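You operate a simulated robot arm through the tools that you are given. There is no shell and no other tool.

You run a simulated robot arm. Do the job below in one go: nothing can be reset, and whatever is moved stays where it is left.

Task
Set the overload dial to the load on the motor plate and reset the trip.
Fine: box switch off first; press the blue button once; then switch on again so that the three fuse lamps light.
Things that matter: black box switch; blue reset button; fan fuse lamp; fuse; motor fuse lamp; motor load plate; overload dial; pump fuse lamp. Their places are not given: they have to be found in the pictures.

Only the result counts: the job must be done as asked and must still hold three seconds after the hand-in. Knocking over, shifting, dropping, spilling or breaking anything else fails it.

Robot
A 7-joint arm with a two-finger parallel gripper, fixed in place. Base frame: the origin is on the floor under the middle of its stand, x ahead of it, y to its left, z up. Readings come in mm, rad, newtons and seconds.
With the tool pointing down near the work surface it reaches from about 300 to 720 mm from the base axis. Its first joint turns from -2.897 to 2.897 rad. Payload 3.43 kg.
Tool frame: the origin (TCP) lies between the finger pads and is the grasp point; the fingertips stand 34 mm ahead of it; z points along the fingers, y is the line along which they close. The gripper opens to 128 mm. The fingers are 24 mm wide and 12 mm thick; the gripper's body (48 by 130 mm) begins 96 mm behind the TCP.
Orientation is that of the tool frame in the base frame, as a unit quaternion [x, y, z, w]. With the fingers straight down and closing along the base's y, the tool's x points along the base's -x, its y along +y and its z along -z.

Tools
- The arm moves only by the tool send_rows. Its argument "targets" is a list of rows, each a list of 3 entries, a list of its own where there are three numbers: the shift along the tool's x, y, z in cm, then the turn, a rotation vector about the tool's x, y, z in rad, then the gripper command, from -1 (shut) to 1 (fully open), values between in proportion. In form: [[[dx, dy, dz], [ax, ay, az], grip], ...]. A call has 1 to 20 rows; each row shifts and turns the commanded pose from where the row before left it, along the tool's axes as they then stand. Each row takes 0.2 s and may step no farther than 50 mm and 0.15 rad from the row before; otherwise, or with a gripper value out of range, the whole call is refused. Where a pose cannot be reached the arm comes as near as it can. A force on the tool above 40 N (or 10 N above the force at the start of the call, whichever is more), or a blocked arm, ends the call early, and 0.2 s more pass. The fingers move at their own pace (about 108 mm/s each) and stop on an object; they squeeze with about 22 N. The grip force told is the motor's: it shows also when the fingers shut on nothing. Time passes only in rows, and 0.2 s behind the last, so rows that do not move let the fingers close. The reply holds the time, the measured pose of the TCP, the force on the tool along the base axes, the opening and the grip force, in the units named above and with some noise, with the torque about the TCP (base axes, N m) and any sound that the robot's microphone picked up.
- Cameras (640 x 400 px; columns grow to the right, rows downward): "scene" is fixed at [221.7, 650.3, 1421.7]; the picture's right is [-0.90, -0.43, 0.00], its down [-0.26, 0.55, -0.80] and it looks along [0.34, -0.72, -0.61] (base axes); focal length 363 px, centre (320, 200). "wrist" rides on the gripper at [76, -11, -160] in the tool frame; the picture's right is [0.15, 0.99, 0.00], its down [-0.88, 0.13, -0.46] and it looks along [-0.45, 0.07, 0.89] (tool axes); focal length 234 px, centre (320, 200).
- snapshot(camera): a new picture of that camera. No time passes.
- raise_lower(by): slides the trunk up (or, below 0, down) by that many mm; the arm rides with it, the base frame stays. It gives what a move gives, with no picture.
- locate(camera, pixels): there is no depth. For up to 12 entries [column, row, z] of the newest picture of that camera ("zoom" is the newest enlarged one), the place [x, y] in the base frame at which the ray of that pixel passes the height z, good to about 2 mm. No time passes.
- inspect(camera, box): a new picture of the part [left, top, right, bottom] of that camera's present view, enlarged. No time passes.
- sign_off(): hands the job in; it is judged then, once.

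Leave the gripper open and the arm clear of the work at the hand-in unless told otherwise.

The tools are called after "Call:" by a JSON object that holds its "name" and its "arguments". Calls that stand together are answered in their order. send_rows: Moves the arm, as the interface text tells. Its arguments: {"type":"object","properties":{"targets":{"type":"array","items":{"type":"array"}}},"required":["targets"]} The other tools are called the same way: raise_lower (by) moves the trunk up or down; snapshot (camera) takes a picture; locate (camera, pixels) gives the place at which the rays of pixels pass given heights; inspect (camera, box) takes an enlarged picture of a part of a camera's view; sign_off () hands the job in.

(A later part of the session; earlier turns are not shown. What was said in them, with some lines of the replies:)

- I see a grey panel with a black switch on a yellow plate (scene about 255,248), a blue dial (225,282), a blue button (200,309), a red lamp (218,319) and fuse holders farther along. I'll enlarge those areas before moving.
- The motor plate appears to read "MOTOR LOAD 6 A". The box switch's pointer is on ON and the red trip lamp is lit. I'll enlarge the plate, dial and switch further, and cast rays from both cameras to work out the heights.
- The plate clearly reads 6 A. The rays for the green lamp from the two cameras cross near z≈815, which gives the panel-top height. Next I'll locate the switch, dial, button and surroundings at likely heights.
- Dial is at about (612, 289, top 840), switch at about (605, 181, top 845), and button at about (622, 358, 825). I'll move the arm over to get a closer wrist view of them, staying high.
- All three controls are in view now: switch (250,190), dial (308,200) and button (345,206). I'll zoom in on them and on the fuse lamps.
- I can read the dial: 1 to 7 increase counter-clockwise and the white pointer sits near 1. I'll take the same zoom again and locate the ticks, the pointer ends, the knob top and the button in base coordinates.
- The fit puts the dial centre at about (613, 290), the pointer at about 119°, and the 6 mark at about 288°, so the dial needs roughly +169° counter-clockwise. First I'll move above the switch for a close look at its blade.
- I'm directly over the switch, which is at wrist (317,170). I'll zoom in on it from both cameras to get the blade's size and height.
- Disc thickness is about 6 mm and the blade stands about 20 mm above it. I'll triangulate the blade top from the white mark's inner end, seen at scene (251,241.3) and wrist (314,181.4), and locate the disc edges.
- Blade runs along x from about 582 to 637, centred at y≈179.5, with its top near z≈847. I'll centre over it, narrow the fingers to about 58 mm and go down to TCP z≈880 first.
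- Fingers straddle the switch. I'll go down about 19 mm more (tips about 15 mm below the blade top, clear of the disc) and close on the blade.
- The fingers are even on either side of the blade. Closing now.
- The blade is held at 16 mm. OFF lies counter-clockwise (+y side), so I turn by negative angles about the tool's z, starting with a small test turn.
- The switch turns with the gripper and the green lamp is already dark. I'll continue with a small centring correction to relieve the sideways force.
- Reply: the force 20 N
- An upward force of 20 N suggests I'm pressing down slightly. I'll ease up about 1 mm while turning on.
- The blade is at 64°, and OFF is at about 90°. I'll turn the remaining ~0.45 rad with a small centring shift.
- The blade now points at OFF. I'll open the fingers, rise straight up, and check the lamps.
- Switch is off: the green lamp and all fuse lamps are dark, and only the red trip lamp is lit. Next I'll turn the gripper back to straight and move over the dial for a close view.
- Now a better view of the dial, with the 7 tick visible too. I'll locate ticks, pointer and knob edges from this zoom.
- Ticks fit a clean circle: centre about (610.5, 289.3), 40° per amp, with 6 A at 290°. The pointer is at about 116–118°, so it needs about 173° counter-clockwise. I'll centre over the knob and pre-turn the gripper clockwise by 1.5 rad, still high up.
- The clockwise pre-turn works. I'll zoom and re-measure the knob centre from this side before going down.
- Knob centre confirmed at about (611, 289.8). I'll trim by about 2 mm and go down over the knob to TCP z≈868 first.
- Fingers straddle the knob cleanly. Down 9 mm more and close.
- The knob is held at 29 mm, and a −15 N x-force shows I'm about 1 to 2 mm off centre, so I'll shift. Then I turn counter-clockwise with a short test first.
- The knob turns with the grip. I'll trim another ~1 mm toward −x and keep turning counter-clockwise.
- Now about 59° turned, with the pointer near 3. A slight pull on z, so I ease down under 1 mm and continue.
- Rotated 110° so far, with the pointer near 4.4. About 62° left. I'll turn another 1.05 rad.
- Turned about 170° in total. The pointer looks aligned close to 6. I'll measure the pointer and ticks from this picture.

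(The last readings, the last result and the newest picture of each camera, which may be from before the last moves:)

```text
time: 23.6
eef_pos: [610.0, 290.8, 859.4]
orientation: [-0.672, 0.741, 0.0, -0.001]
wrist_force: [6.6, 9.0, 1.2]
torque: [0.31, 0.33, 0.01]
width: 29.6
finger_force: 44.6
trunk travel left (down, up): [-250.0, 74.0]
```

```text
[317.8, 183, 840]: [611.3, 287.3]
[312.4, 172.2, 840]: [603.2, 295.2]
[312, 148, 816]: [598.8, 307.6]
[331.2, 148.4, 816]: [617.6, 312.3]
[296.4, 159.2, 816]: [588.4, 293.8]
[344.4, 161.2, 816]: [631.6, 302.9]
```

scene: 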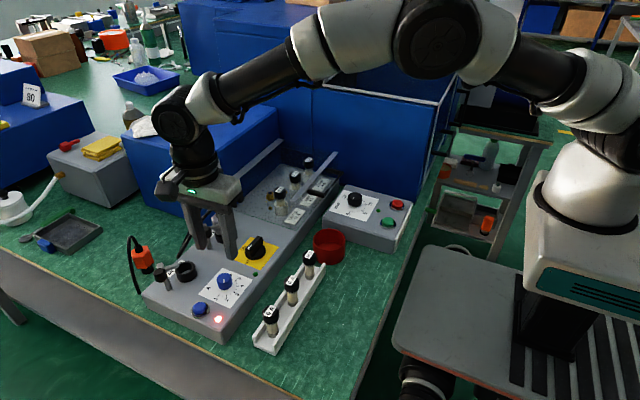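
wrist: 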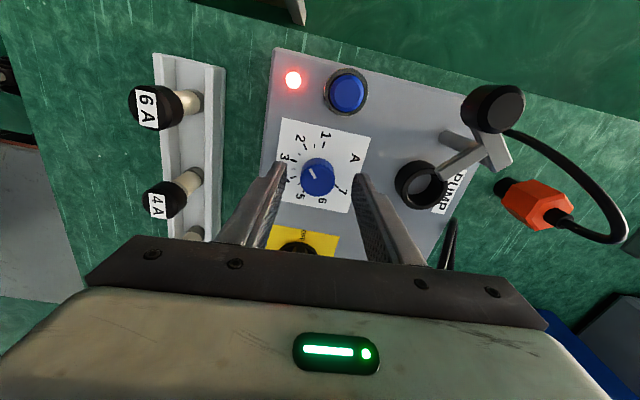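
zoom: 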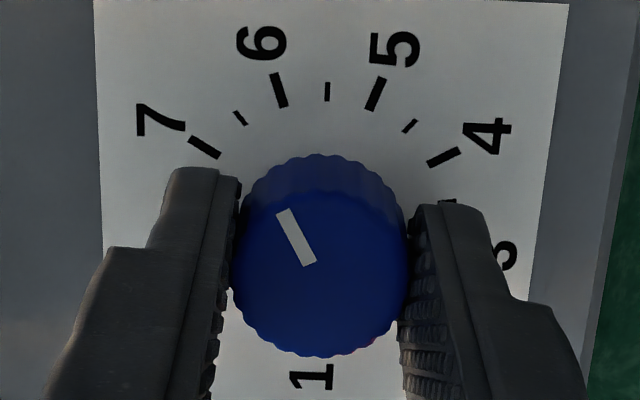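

Those wrist locates used an older snapshot's pose. I'll redo them on the current zoom: pointer (310,264)→(283,210), ticks 6 (279,90), 5 (376,93), 7 (205,148), 4 (443,157).

Call:
{"name": "locate", "arguments": {"camera": "zoom", "pixels": [[310, 264, 840], [283, 210, 840], [279, 90, 816], [376, 93, 816], [205, 148, 816], [443, 157, 816], [235, 260, 840], [408, 260, 840], [240, 117, 816], [327, 92, 816]]}}

```text
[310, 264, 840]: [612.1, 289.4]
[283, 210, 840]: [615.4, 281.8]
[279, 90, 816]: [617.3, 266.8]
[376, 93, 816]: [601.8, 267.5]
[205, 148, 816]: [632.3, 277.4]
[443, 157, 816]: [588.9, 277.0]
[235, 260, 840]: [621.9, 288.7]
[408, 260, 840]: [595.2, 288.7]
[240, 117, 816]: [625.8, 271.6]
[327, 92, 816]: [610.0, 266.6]
```

Pointer direction is about 290° ± 4°, matching the 6 mark. I'll release, rise, and verify with a clean view.

Call:
{"name": "send_rows", "arguments": {"targets": [[[0, 0, 0], [0, 0, 0], -0.4], [[0, 0, 0], [0, 0, 0], -0.1], [[0, 0, -1.0], [0, 0, 0], -0.1], [[0, 0, -3.0], [0, 0, 0], -0.1], [[0, 0, -4.0], [0, 0, 0], -0.1], [[0, 0, 0], [0, 0, 0], -0.1]]}}

Call:
{"name": "snapshot", "arguments": {"camera": "wrist"}}

Call:
{"name": "inspect", "arguments": {"camera": "scene", "box": [190, 255, 262, 315]}}

Call:
{"name": "inspect", "arguments": {"camera": "wrist", "box": [280, 100, 360, 200]}}

```text
time: 25.0
eef_pos: [610.2, 287.8, 938.4]
orientation: [-0.67, 0.742, 0.0, 0.0]
wrist_force: [-0.3, -0.2, -0.4]
torque: [0.0, 0.01, -0.01]
width: 57.6
finger_force: 0.1
trunk travel left (down, up): [-250.0, 74.0]
```

```text
taken
```

wrist: 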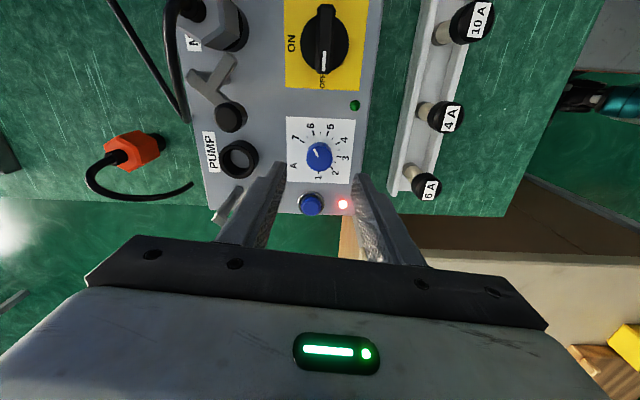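

```text
6.67 times, centred on (226, 285) of scene
```

zoom: 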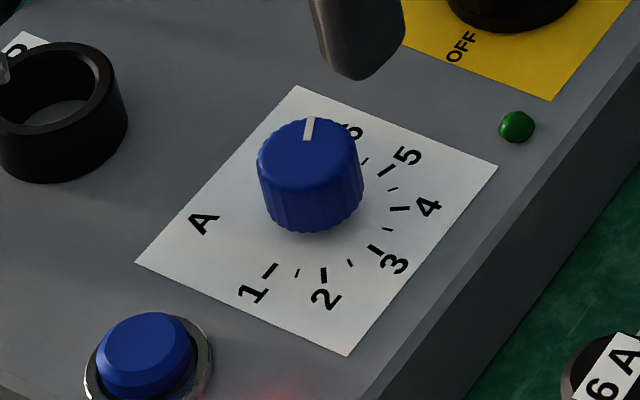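

```text
4.00 times, centred on (320, 150) of wrist
```

zoom: 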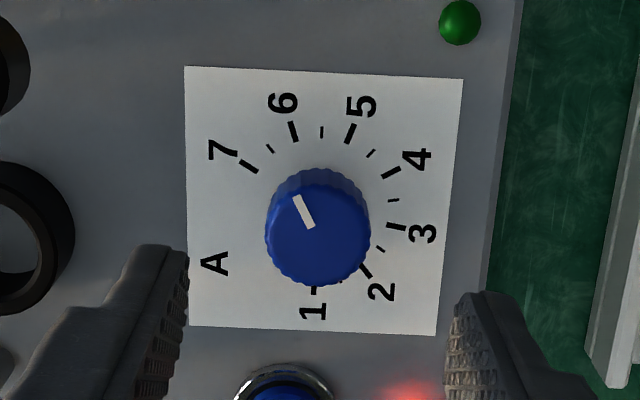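

The knob rests close to 6. I'll measure precisely in this clear view, first re-taking the zoom on the dial so the coordinates belong to it.

Call:
{"name": "inspect", "arguments": {"camera": "wrist", "box": [288, 115, 352, 175]}}

Call:
{"name": "locate", "arguments": {"camera": "zoom", "pixels": [[320, 200, 840]]}}

```text
6.67 times, centred on (320, 145) of wrist
```

zoom: 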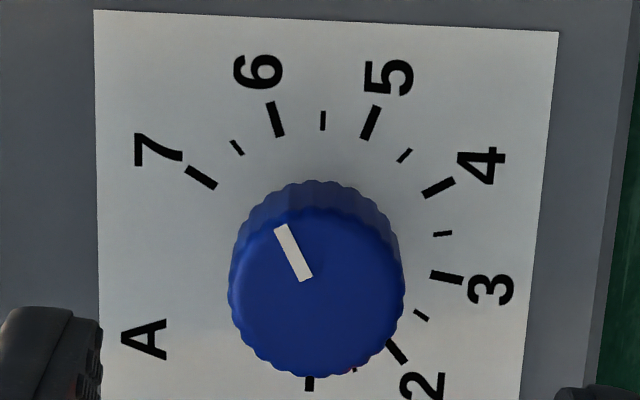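

```text
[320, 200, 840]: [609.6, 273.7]
```

Let me convert these: pointer outer end (281,228), inner end (307,279), and the ends of ticks 5, 6 and 7.

Call:
{"name": "locate", "arguments": {"camera": "zoom", "pixels": [[281, 228, 840], [307, 279, 840], [271.5, 103, 816], [280, 136, 816], [187, 170, 816], [214, 186, 816], [377, 107, 816], [366, 138, 816], [229, 290, 840], [403, 290, 840], [316, 207, 840], [316, 378, 840]]}}

Call:
{"name": "locate", "arguments": {"camera": "zoom", "pixels": [[310, 384, 816], [397, 352, 816], [446, 278, 816], [439, 188, 816], [371, 122, 816], [276, 120, 816], [201, 178, 816]]}}

```text
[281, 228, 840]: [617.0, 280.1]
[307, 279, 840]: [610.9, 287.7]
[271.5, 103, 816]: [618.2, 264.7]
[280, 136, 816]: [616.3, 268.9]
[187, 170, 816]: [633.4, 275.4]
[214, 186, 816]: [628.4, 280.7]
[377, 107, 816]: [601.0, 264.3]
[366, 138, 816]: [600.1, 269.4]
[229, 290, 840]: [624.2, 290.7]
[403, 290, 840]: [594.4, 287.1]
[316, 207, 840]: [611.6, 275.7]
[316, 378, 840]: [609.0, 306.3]
```

```text
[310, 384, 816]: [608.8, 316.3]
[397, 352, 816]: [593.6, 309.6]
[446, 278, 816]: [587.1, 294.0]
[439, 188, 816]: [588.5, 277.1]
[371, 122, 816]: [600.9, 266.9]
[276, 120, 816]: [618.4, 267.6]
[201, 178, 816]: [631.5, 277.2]
```

Projecting the mark and ticks through both camera models gives the pointer at about 298° and the 6 tick at about 290°, so the dial reads about 6.2 A. I'll re-grip and turn it back clockwise by about 8°.

Call:
{"name": "send_rows", "arguments": {"targets": [[[-0.2, 0, 3.0], [0, 0, 0], -0.1], [[0, 0, 3.0], [0, 0, 0], -0.1], [[0, 0, 1.8], [0, 0, 0], -0.1], [[0, 0, 0], [0, 0, 0], -0.3], [[0, 0, 0], [0, 0, 0], -1], [[0, 0, 0], [0, 0, 0], -1], [[0, 0, 0], [0, 0, 0], -1]]}}

Call:
{"name": "inspect", "arguments": {"camera": "wrist", "box": [280, 130, 360, 210]}}

```text
time: 26.6
eef_pos: [609.0, 290.6, 860.8]
orientation: [-0.67, 0.742, 0.0, -0.001]
wrist_force: [1.7, -0.5, -3.3]
torque: [0.04, -0.36, 0.01]
width: 29.6
finger_force: 44.8
trunk travel left (down, up): [-250.0, 74.0]
```

```text
5.00 times, centred on (320, 170) of wrist
```

zoom: 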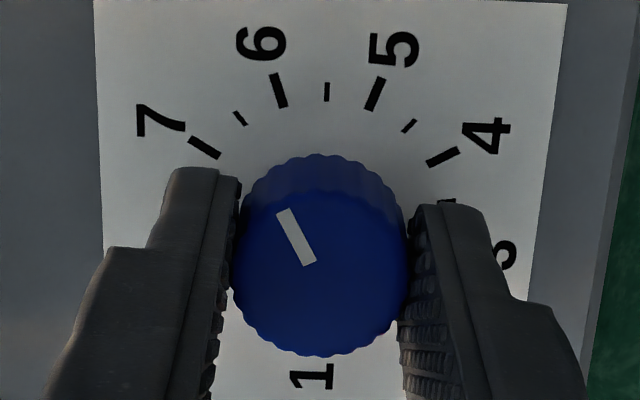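

Gripped well with low forces. Turning clockwise 0.14 rad, then opening and rising to check.

Call:
{"name": "send_rows", "arguments": {"targets": [[[0, 0, 0], [0, 0, 0.07], -1], [[0, 0, 0], [0, 0, 0.07], -1], [[0, 0, 0], [0, 0, 0], -1], [[0, 0, 0], [0, 0, 0], -0.4], [[0, 0, 0], [0, 0, 0], -0.1], [[0, 0, -1.0], [0, 0, 0], -0.1], [[0, 0, -3.0], [0, 0, 0], -0.1], [[0, 0, -4.0], [0, 0, 0], -0.1], [[0, 0, 0], [0, 0, 0], -0.1]]}}

Call:
{"name": "inspect", "arguments": {"camera": "scene", "box": [206, 262, 246, 302]}}

Call:
{"name": "inspect", "arguments": {"camera": "wrist", "box": [288, 115, 352, 175]}}

```text
time: 28.6
eef_pos: [608.6, 290.8, 941.9]
orientation: [-0.618, 0.787, 0.0, 0.001]
wrist_force: [0.4, -0.6, 0.3]
torque: [-0.01, 0.01, 0.0]
width: 57.7
finger_force: 0.1
trunk travel left (down, up): [-250.0, 74.0]
```

```text
10.00 times, centred on (226, 282) of scene
```

zoom: 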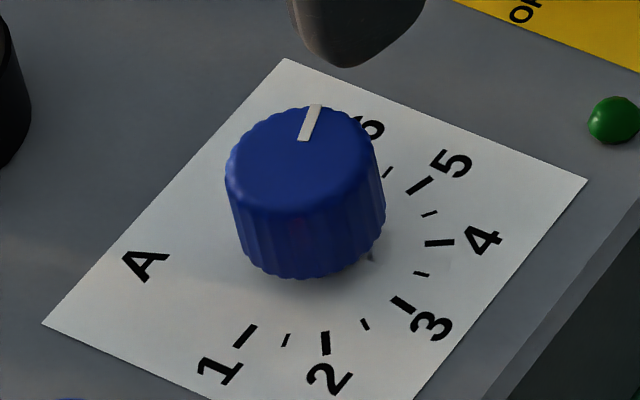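

```text
6.67 times, centred on (320, 145) of wrist
```

zoom: 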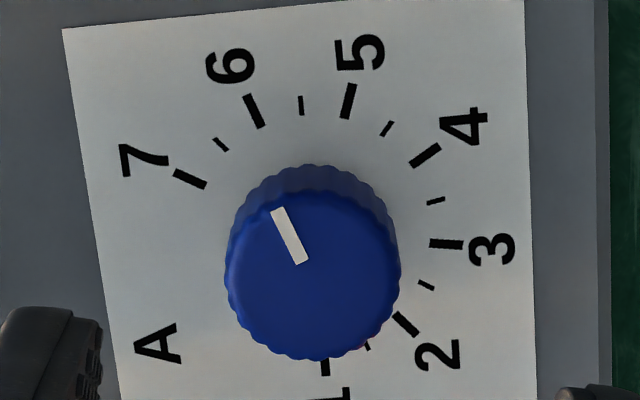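

The dial now points at 6: the pointer is about 290–291° in both views. Next is the blue button. I'll turn the gripper straight again and move over the button, staying high.

Call:
{"name": "send_rows", "arguments": {"targets": [[[0, 0, 0], [0, 0, 0.148], -0.1], [[0, 0, 0], [0, 0, 0.148], -0.1], [[0, 0, 0], [0, 0, 0.148], -0.1], [[0, 0, 0], [0, 0, 0.148], -0.1], [[0, 0, 0], [0, 0, 0.148], -0.1], [[0, 0, 0], [0, 0, 0.148], -0.1], [[0, 0, 0], [0, 0, 0.148], -0.1], [[0, 0, 0], [0, 0, 0.148], -0.1], [[0, 0, 0], [0, 0, 0.148], -0.1], [[0.4, 3.5, 0], [0, 0, 0], -0.1], [[0.4, 3.5, 0], [0, 0, 0], -0.1], [[0, 0, 0], [0, 0, 0], -0.1]]}}

Call:
{"name": "snapshot", "arguments": {"camera": "wrist"}}

Call:
{"name": "inspect", "arguments": {"camera": "wrist", "box": [256, 110, 384, 210]}}

```text
time: 31.2
eef_pos: [602.4, 362.8, 943.9]
orientation: [0.001, 1.0, 0.0, 0.0]
wrist_force: [-0.1, 0.4, -0.1]
torque: [-0.01, -0.02, -0.03]
width: 57.6
finger_force: 0.1
trunk travel left (down, up): [-250.0, 74.0]
```

```text
taken
```

wrist: 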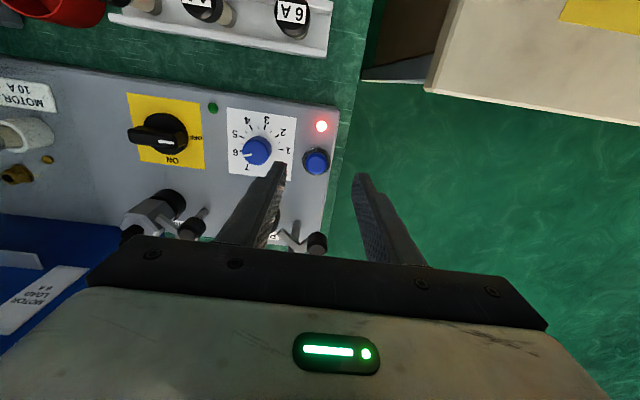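

```text
4.00 times, centred on (320, 160) of wrist
```

zoom: 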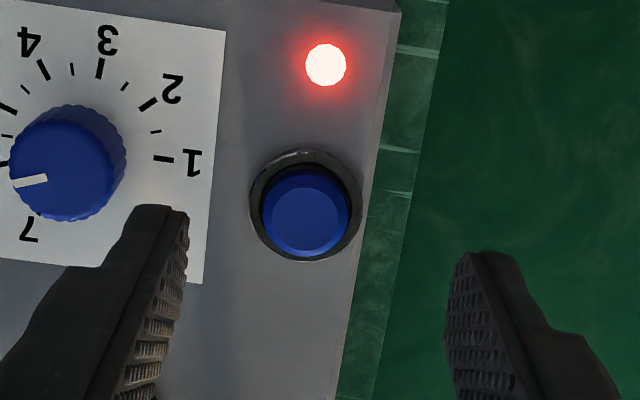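

The button top is at zoom (305,215). I'll locate it, checking the ring base too.

Call:
{"name": "locate", "arguments": {"camera": "zoom", "pixels": [[305, 215, 828], [305, 205, 816], [262, 212, 828], [350, 212, 828], [305, 168, 828], [305, 257, 828], [250, 205, 817], [362, 205, 817], [325, 65, 816]]}}

Call:
{"name": "inspect", "arguments": {"camera": "scene", "box": [184, 295, 232, 325]}}

Call:
{"name": "locate", "arguments": {"camera": "zoom", "pixels": [[320, 200, 820], [320, 200, 830]]}}

```text
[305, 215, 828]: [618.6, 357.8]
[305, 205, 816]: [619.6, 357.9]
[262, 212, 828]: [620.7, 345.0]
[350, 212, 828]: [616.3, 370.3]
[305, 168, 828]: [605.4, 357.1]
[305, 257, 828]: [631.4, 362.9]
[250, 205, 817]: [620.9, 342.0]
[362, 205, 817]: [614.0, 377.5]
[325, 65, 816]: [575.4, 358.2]
```

```text
13.33 times, centred on (208, 310) of scene
```

zoom: 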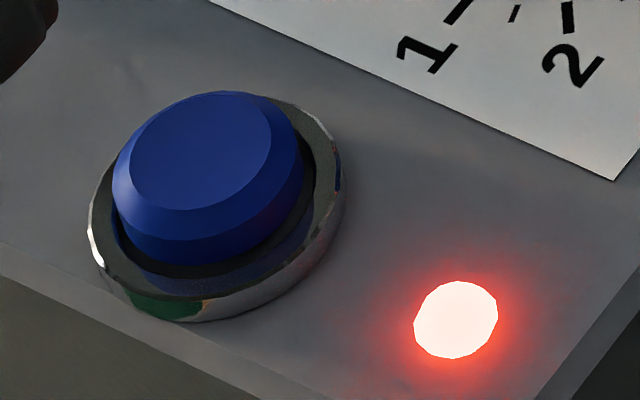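

```text
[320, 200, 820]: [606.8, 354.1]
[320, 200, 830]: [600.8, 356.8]
```

Button centre is about (618.5, 359), with the cap top near z≈828. I'll shut the fingers, centre over it and go down to just above (TCP z≈872).

Call:
{"name": "send_rows", "arguments": {"targets": [[[-1.6, -0.3, 0], [0, 0, 0], -1], [[0, 0, 2.0], [0, 0, 0], -1], [[0, 0, 2.0], [0, 0, 0], -1], [[0, 0, 2.0], [0, 0, 0], -1], [[0, 0, 1.0], [0, 0, 0], -1], [[0, 0, 0], [0, 0, 0], -1]]}}

Call:
{"name": "snapshot", "arguments": {"camera": "wrist"}}

Call:
{"name": "inspect", "arguments": {"camera": "scene", "box": [168, 280, 248, 330]}}

Call:
{"name": "inspect", "arguments": {"camera": "wrist", "box": [256, 110, 384, 210]}}

```text
time: 32.6
eef_pos: [616.4, 358.2, 872.4]
orientation: [0.001, 1.0, 0.0, 0.0]
wrist_force: [0.4, 0.0, -0.2]
torque: [0.03, -0.01, -0.02]
width: 0.0
finger_force: 21.9
trunk travel left (down, up): [-250.0, 74.0]
```

```text
taken
```

wrist: 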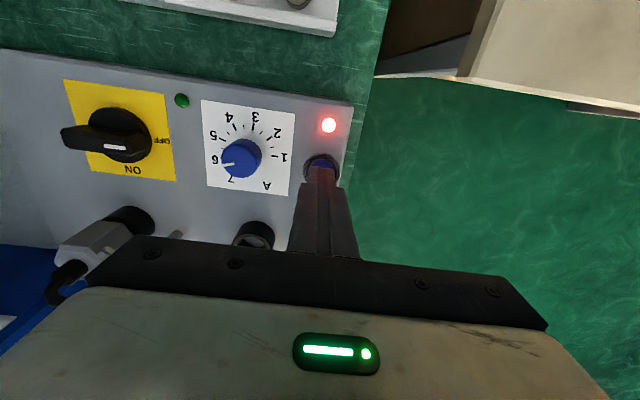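

```text
8.00 times, centred on (208, 305) of scene
```

zoom: 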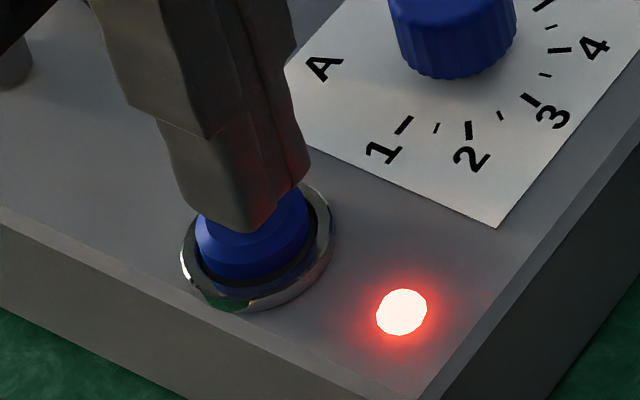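

```text
4.00 times, centred on (320, 160) of wrist
```

zoom: 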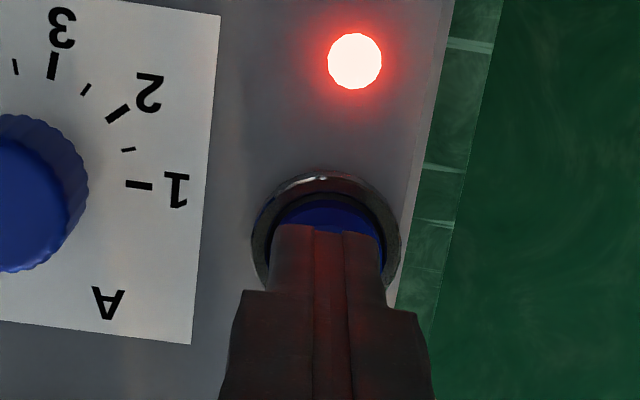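

Centred on the button. I'll go down in small steps and watch the force.

Call:
{"name": "send_rows", "arguments": {"targets": [[[0, 0, 0.2], [0, 0, 0], -1], [[0, 0, 0.2], [0, 0, 0], -1], [[0, 0, 0.2], [0, 0, 0], -1], [[0, 0, 0.2], [0, 0, 0], -1], [[0, 0, 0.15], [0, 0, 0], -1], [[0, 0, 0.1], [0, 0, 0], -1]]}}

Call:
{"name": "inspect", "arguments": {"camera": "scene", "box": [168, 280, 248, 330]}}

```text
time: 34.0
eef_pos: [619.0, 359.2, 862.7]
orientation: [0.001, 1.0, 0.0, 0.001]
wrist_force: [-1.1, -2.7, 4.8]
torque: [-0.06, 0.01, 0.05]
width: 0.0
finger_force: 22.3
trunk travel left (down, up): [-250.0, 74.0]
heard: click
```

```text
8.00 times, centred on (208, 305) of scene
```

zoom: 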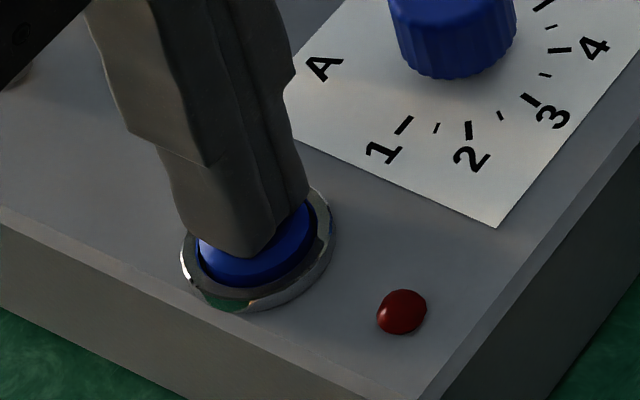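

A click was heard and the red trip lamp is out: the reset was pressed once. I'll withdraw straight up.

Call:
{"name": "send_rows", "arguments": {"targets": [[[0, 0, -2.0], [0, 0, 0], -1], [[0, 0, -3.0], [0, 0, 0], -1], [[0, 0, -4.0], [0, 0, 0], -1], [[0, 0, 0], [0, 0, 0], -1]]}}

Call:
{"name": "snapshot", "arguments": {"camera": "scene"}}

Call:
{"name": "inspect", "arguments": {"camera": "scene", "box": [168, 230, 280, 330]}}

Call:
{"name": "inspect", "arguments": {"camera": "wrist", "box": [100, 80, 360, 240]}}

```text
time: 35.0
eef_pos: [614.7, 360.6, 952.7]
orientation: [0.0, 1.0, 0.0, 0.0]
wrist_force: [-0.1, -0.4, -0.3]
torque: [-0.03, -0.03, -0.03]
width: 0.0
finger_force: 21.9
trunk travel left (down, up): [-250.0, 74.0]
```

```text
taken
```

scene: 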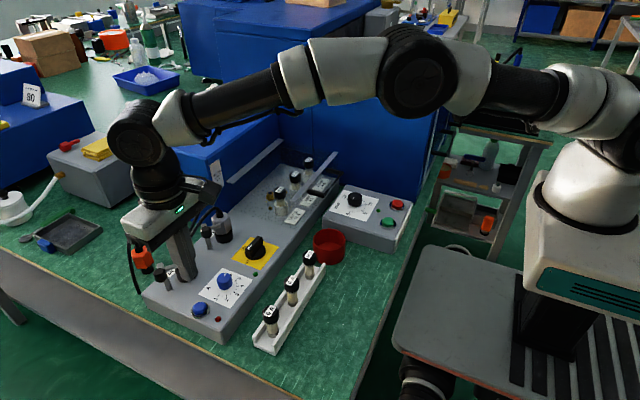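

```text
4.00 times, centred on (224, 280) of scene
```

zoom: 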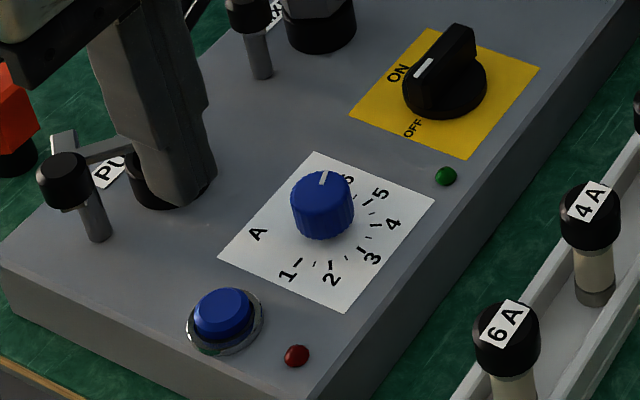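

```text
2.46 times, centred on (230, 160) of wrist
```

zoom: 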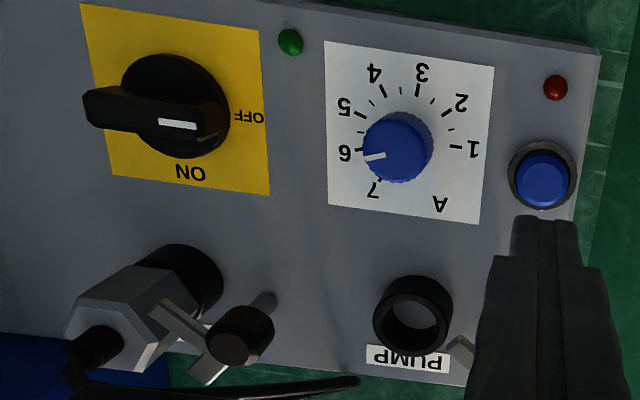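

The red lamp stays out and the dial is on 6. Now I go back above the switch, open to about 58 mm, and turn the gripper 90° counter-clockwise to match the blade in the OFF position.

Call:
{"name": "send_rows", "arguments": {"targets": [[[0.15, -4.5, 0], [0, 0, 0], -0.1], [[0.15, -4.5, 0], [0, 0, 0], -0.1], [[0.15, -4.5, 0], [0, 0, 0], -0.1], [[0.15, -4.5, 0], [0, 0, 0], -0.1], [[0, 0, 0], [0, 0, -0.1428], -0.1], [[0, 0, 0], [0, 0, -0.1428], -0.1], [[0, 0, 0], [0, 0, -0.1428], -0.1], [[0, 0, 0], [0, 0, -0.1428], -0.1], [[0, 0, 0], [0, 0, -0.1428], -0.1], [[0, 0, 0], [0, 0, -0.1428], -0.1], [[0, 0, 0], [0, 0, -0.1428], -0.1], [[0, 0, 0], [0, 0, -0.1428], -0.1], [[0, 0, 0], [0, 0, -0.1428], -0.1], [[0, 0, 0], [0, 0, -0.1428], -0.1], [[0, 0, 0], [0, 0, -0.1428], -0.1], [[0, 0, 0], [0, 0, 0], -0.1]]}}

Call:
{"name": "snapshot", "arguments": {"camera": "wrist"}}

Call:
{"name": "inspect", "arguments": {"camera": "wrist", "box": [256, 90, 384, 190]}}

```text
time: 38.4
eef_pos: [611.3, 178.6, 952.1]
orientation: [0.707, -0.707, 0.001, 0.0]
wrist_force: [0.0, 0.6, -0.8]
torque: [-0.02, -0.04, 0.01]
width: 57.6
finger_force: 0.1
trunk travel left (down, up): [-250.0, 74.0]
```

```text
taken
```

wrist: 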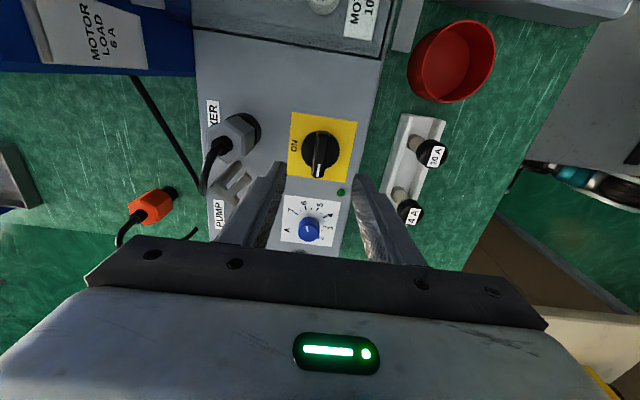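

```text
4.00 times, centred on (320, 140) of wrist
```

zoom: 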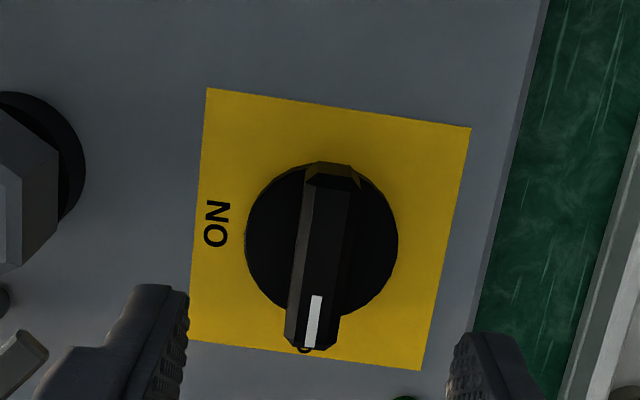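

Lined up with the blade. I'll trim 1.5 mm and go down to TCP z≈867, then close.

Call:
{"name": "send_rows", "arguments": {"targets": [[[-0.15, 0.12, 3.0], [0, 0, 0], -0.1], [[0, 0, 3.0], [0, 0, 0], -0.1], [[0, 0, 1.5], [0, 0, 0], -0.1], [[0, 0, 1.0], [0, 0, 0], -0.1], [[0, 0, 0], [0, 0, 0], -0.1]]}}

Call:
{"name": "inspect", "arguments": {"camera": "wrist", "box": [240, 100, 400, 260]}}

Call:
{"name": "inspect", "arguments": {"camera": "scene", "box": [216, 210, 296, 270]}}

```text
time: 39.6
eef_pos: [610.4, 181.1, 866.8]
orientation: [-0.707, 0.708, 0.0, 0.0]
wrist_force: [-0.1, 0.0, 0.2]
torque: [0.01, -0.02, 0.0]
width: 57.8
finger_force: 0.1
trunk travel left (down, up): [-250.0, 74.0]
```

```text
2.50 times, centred on (320, 180) of wrist
```

zoom: 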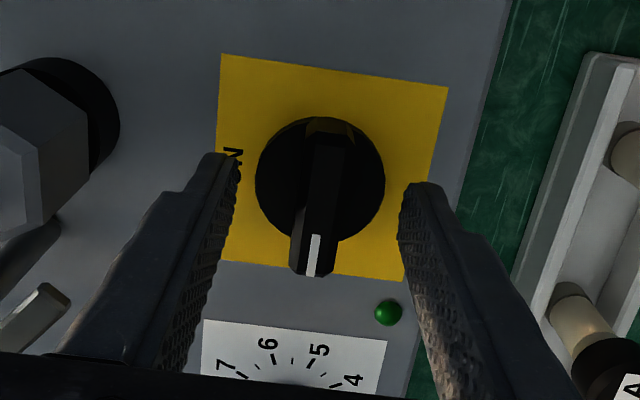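

```text
6.67 times, centred on (256, 240) of scene
```

zoom: 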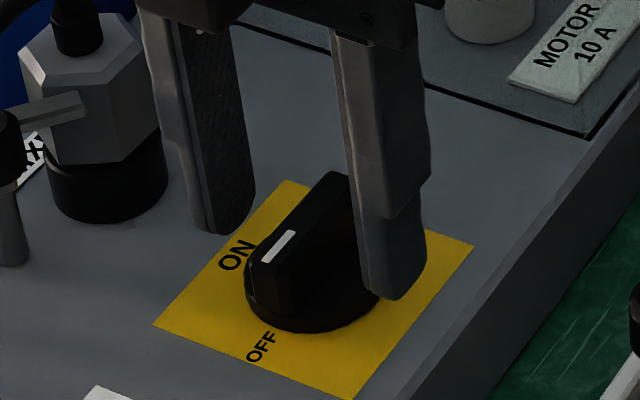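

Straddling the blade evenly. Closing, then starting the clockwise turn toward ON.

Call:
{"name": "send_rows", "arguments": {"targets": [[[0, 0, 0], [0, 0, 0], -0.5], [[0, 0, 0], [0, 0, 0], -1], [[0, 0, 0], [0, 0, 0], -1], [[0, 0, 0], [0, 0, 0], -1]]}}

```text
time: 40.6
eef_pos: [609.2, 181.2, 867.5]
orientation: [-0.707, 0.708, 0.0, 0.0]
wrist_force: [0.8, 0.4, -0.5]
torque: [-0.02, -0.01, 0.0]
width: 15.9
finger_force: 44.8
trunk travel left (down, up): [-250.0, 74.0]
```

The grip is good and nearly free of side force. Turning clockwise (positive about tool z) in two stages.

Call:
{"name": "send_rows", "arguments": {"targets": [[[0, 0, 0], [0, 0, 0.14], -1], [[0, 0, 0], [0, 0, 0.14], -1], [[0, 0, 0], [0, 0, 0.14], -1], [[0, 0, 0], [0, 0, 0.14], -1], [[0, 0, 0], [0, 0, 0.14], -1]]}}

Call:
{"name": "inspect", "arguments": {"camera": "wrist", "box": [240, 100, 400, 260]}}

```text
time: 41.8
eef_pos: [609.7, 179.6, 867.1]
orientation: [-0.419, 0.908, 0.0, 0.0]
wrist_force: [-7.3, -3.8, 3.8]
torque: [0.48, -0.17, 0.03]
width: 16.1
finger_force: 44.5
trunk travel left (down, up): [-250.0, 74.0]
```

```text
2.50 times, centred on (320, 180) of wrist
```

zoom: 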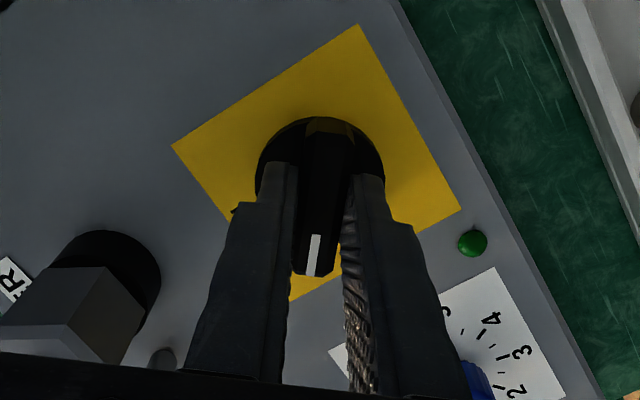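

Turning well. I'll continue the remaining ~0.87 rad with a small centring trim.

Call:
{"name": "send_rows", "arguments": {"targets": [[[0.07, 0.03, 0], [0, 0, 0.14], -1], [[0, 0, 0], [0, 0, 0.14], -1], [[0, 0, 0], [0, 0, 0.14], -1], [[0, 0, 0], [0, 0, 0.14], -1], [[0, 0, 0], [0, 0, 0.14], -1], [[0, 0, 0], [0, 0, 0.14], -1], [[0, 0, 0], [0, 0, 0.03], -1]]}}

Call:
{"name": "inspect", "arguments": {"camera": "wrist", "box": [100, 80, 420, 280]}}

Call:
{"name": "inspect", "arguments": {"camera": "scene", "box": [180, 140, 340, 340]}}

```text
time: 43.4
eef_pos: [610.3, 180.6, 867.3]
orientation: [0.002, 1.0, 0.0, 0.002]
wrist_force: [-6.2, -5.3, 20.3]
torque: [-0.15, -0.07, 0.09]
width: 15.9
finger_force: 44.8
trunk travel left (down, up): [-250.0, 74.0]
```

```text
2.00 times, centred on (260, 180) of wrist
```

zoom: 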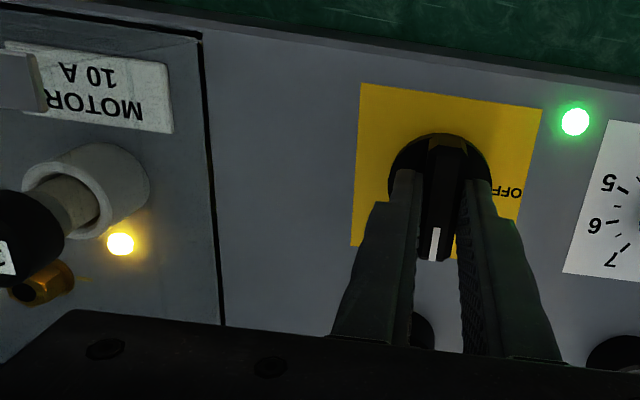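

```text
2.00 times, centred on (260, 240) of scene
```

zoom: 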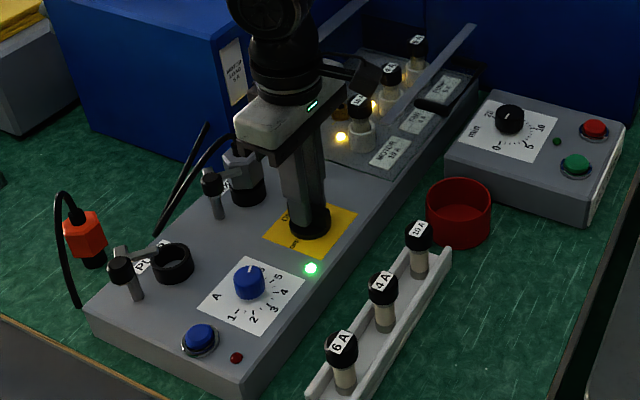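

The green lamp and fuse lamps are lit and the blade points at ON. I'll open the fingers and rise straight up.

Call:
{"name": "send_rows", "arguments": {"targets": [[[0, 0, -0.05], [0, 0, 0], -1], [[0, 0, 0], [0, 0, 0], -0.4], [[0, 0, 0], [0, 0, 0], -0.1], [[0, 0, -2.0], [0, 0, 0], -0.1], [[0, 0, -4.0], [0, 0, 0], -0.1], [[0, 0, -4.0], [0, 0, 0], 0.3], [[0, 0, -4.0], [0, 0, 0], 1], [[2.0, 0, -4.0], [0, 0, 0], 1], [[4.0, 0, -2.0], [0, 0, 0], 1], [[4.5, 0, 0], [0, 0, 0], 1], [[4.5, 0, 0], [0, 0, 0], 1], [[0, 0, 0], [0, 0, 0], 1]]}}

Call:
{"name": "snapshot", "arguments": {"camera": "scene"}}

Call:
{"name": "snapshot", "arguments": {"camera": "wrist"}}

Call:
{"name": "inspect", "arguments": {"camera": "scene", "box": [250, 145, 330, 225]}}

Call:
{"name": "inspect", "arguments": {"camera": "scene", "box": [180, 225, 290, 330]}}

```text
time: 46.0
eef_pos: [460.4, 179.2, 1066.8]
orientation: [0.001, 1.0, 0.0, 0.001]
wrist_force: [0.3, -0.7, 0.6]
torque: [-0.01, -0.01, 0.01]
width: 128.0
finger_force: 0.1
trunk travel left (down, up): [-250.0, 74.0]
```

```text
taken
```

scene: 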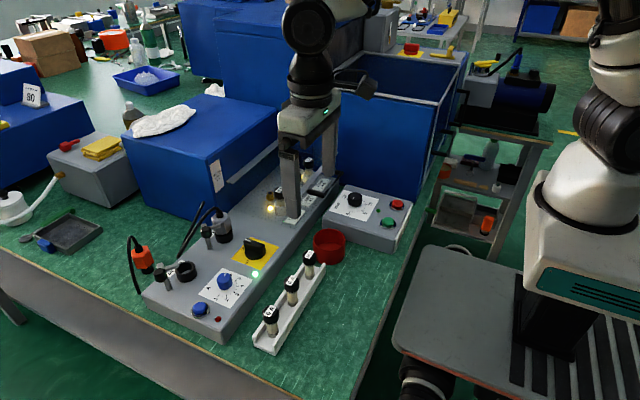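

```text
taken
```

wrist: 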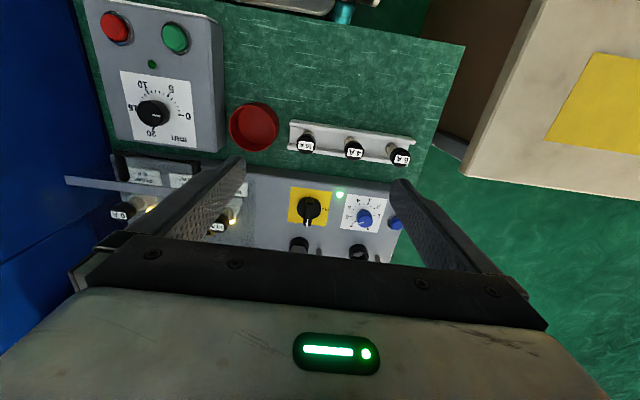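

```text
5.00 times, centred on (290, 185) of scene
```

zoom: 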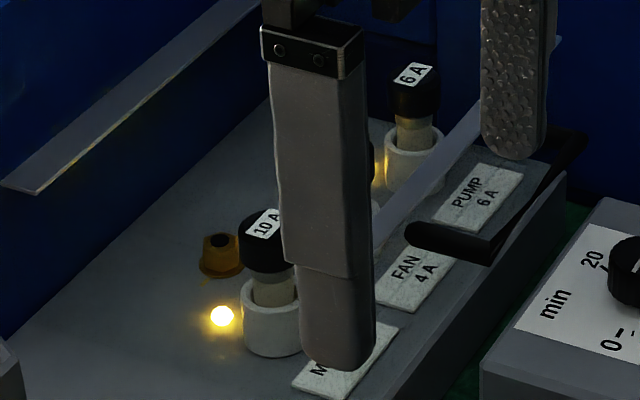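

```text
3.81 times, centred on (235, 278) of scene
```

zoom: 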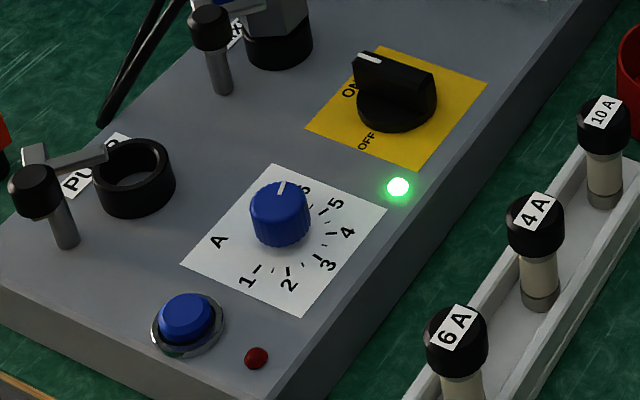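

The trip lamp is out, the green lamp is lit and the switch is at ON. A finger blocks the view of the fan lamp, so I'll move the arm higher and aside and check all three lamps.

Call:
{"name": "send_rows", "arguments": {"targets": [[[1.0, -2.0, -2.0], [0, 0, 0], 1], [[1.0, -3.0, -2.0], [0, 0, 0], 1], [[2.0, 4.0, -1.0], [0, 0, 0], 1], [[2.0, 4.0, 0], [0, 0, 0], 1], [[2.0, 4.0, 0], [0, 0, 0], 1], [[0, 4.0, 0], [0, 0, 0], 1], [[0, 0, 0], [0, 0, 0], 1]]}}

Call:
{"name": "snapshot", "arguments": {"camera": "scene"}}

Call:
{"name": "inspect", "arguments": {"camera": "scene", "box": [240, 140, 340, 230]}}

Call:
{"name": "snapshot", "arguments": {"camera": "wrist"}}

```text
time: 47.6
eef_pos: [378.7, 292.0, 1117.5]
orientation: [0.001, 1.0, 0.0, 0.0]
wrist_force: [0.1, 0.0, 0.0]
torque: [0.0, 0.04, -0.04]
width: 128.0
finger_force: 0.0
trunk travel left (down, up): [-250.0, 74.0]
```

```text
taken
```

scene: 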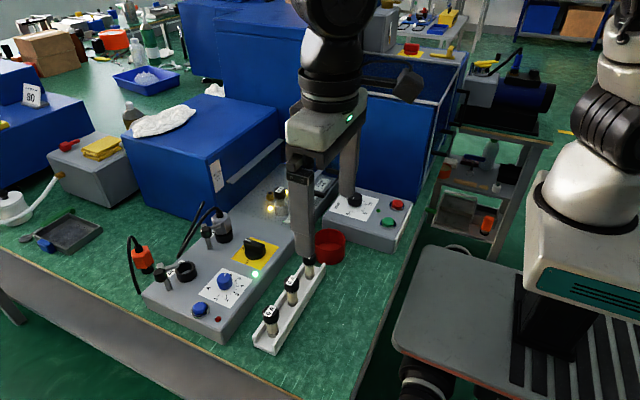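

```text
4.44 times, centred on (290, 185) of scene
```

zoom: 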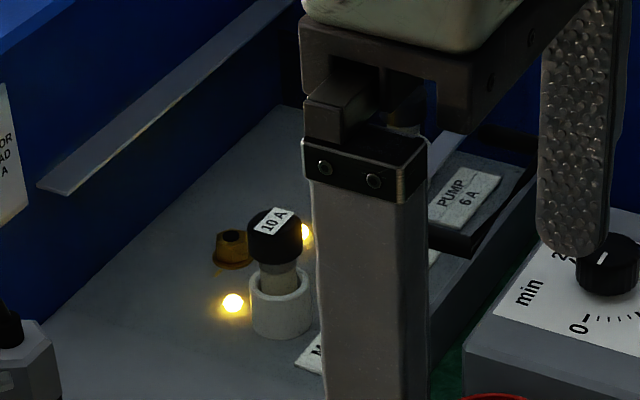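

```text
taken
```

wrist: 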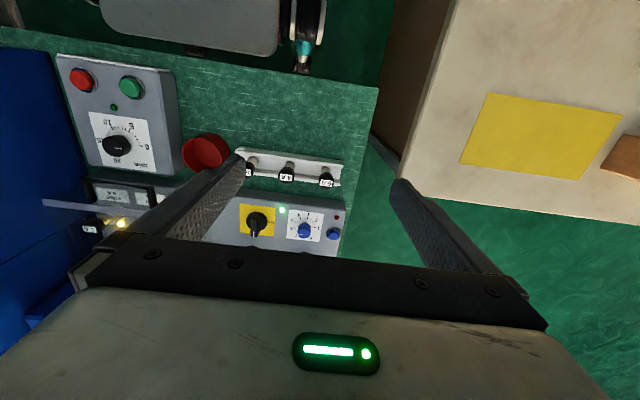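

Motor and fan lamps are lit here, and the pump lamp's glow showed in the earlier view. I'll move the arm further aside to see all three together.

Call:
{"name": "send_rows", "arguments": {"targets": [[[0.5, -4.5, 0], [0, 0, 0], 1], [[0.5, -4.5, 0], [0, 0, 0], 1], [[0.5, -4.5, 0], [0, 0, 0], 1], [[0.5, -4.5, 0], [0, 0, 0], 1], [[0.5, -4.5, 0], [0, 0, 0], 1], [[0, -4.5, 0], [0, 0, 0], 1], [[0, 0, 0], [0, 0, 0], 1]]}}

Call:
{"name": "snapshot", "arguments": {"camera": "scene"}}

Call:
{"name": "inspect", "arguments": {"camera": "scene", "box": [240, 140, 340, 230]}}

Call:
{"name": "inspect", "arguments": {"camera": "scene", "box": [140, 220, 300, 340]}}

```text
time: 49.2
eef_pos: [356.3, 21.9, 1115.9]
orientation: [0.0, 1.0, -0.001, 0.0]
wrist_force: [0.1, -0.1, 0.4]
torque: [0.03, -0.05, 0.0]
width: 128.1
finger_force: 0.0
trunk travel left (down, up): [-250.0, 74.0]
```

```text
taken
```

scene: 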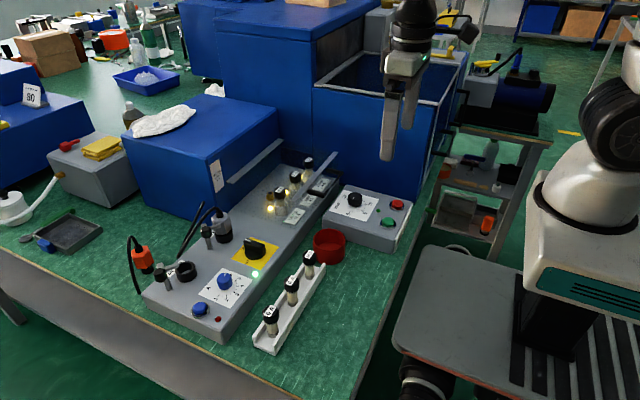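

```text
4.44 times, centred on (290, 185) of scene
```

zoom: 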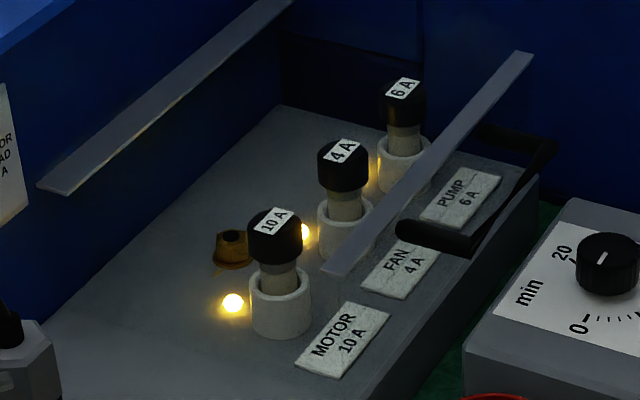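

```text
3.33 times, centred on (220, 280) of scene
```

zoom: 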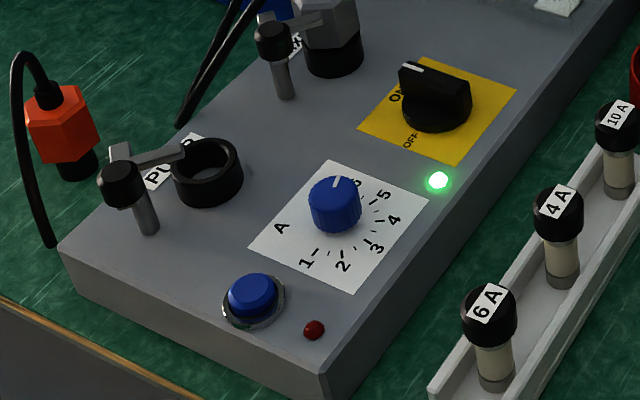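

All three fuse lamps (motor, fan, pump) are lit and the green lamp is on. The red trip lamp is out, the dial is on 6 A, the switch is at ON, and nothing else has moved. The gripper is open and clear of the work, so I'm handing in.

Call:
{"name": "sign_off", "arguments": {}}

```text
The job is handed in.
```

The overload dial is set to 6 A, matching the "MOTOR LOAD 6 A" plate, and the trip is reset.

- **Order:** I turned the black box switch off first, set the dial, pressed the blue button once, then switched back on.
- **Dial:** it first landed at about 6.2 A, so I turned it back slightly. It now lines up with the 6 mark to within about 2°.
- **Reset:** the button clicked on the single press and the red trip lamp went out. It was still out in my last check, about 6 seconds after switching on.
- **Lamps:** the motor and fan fuse lamps are lit. The pump lamp itself is hidden behind its fuse, but its glow is visible.

Nothing else was moved, and the arm is clear of the work with the gripper open.
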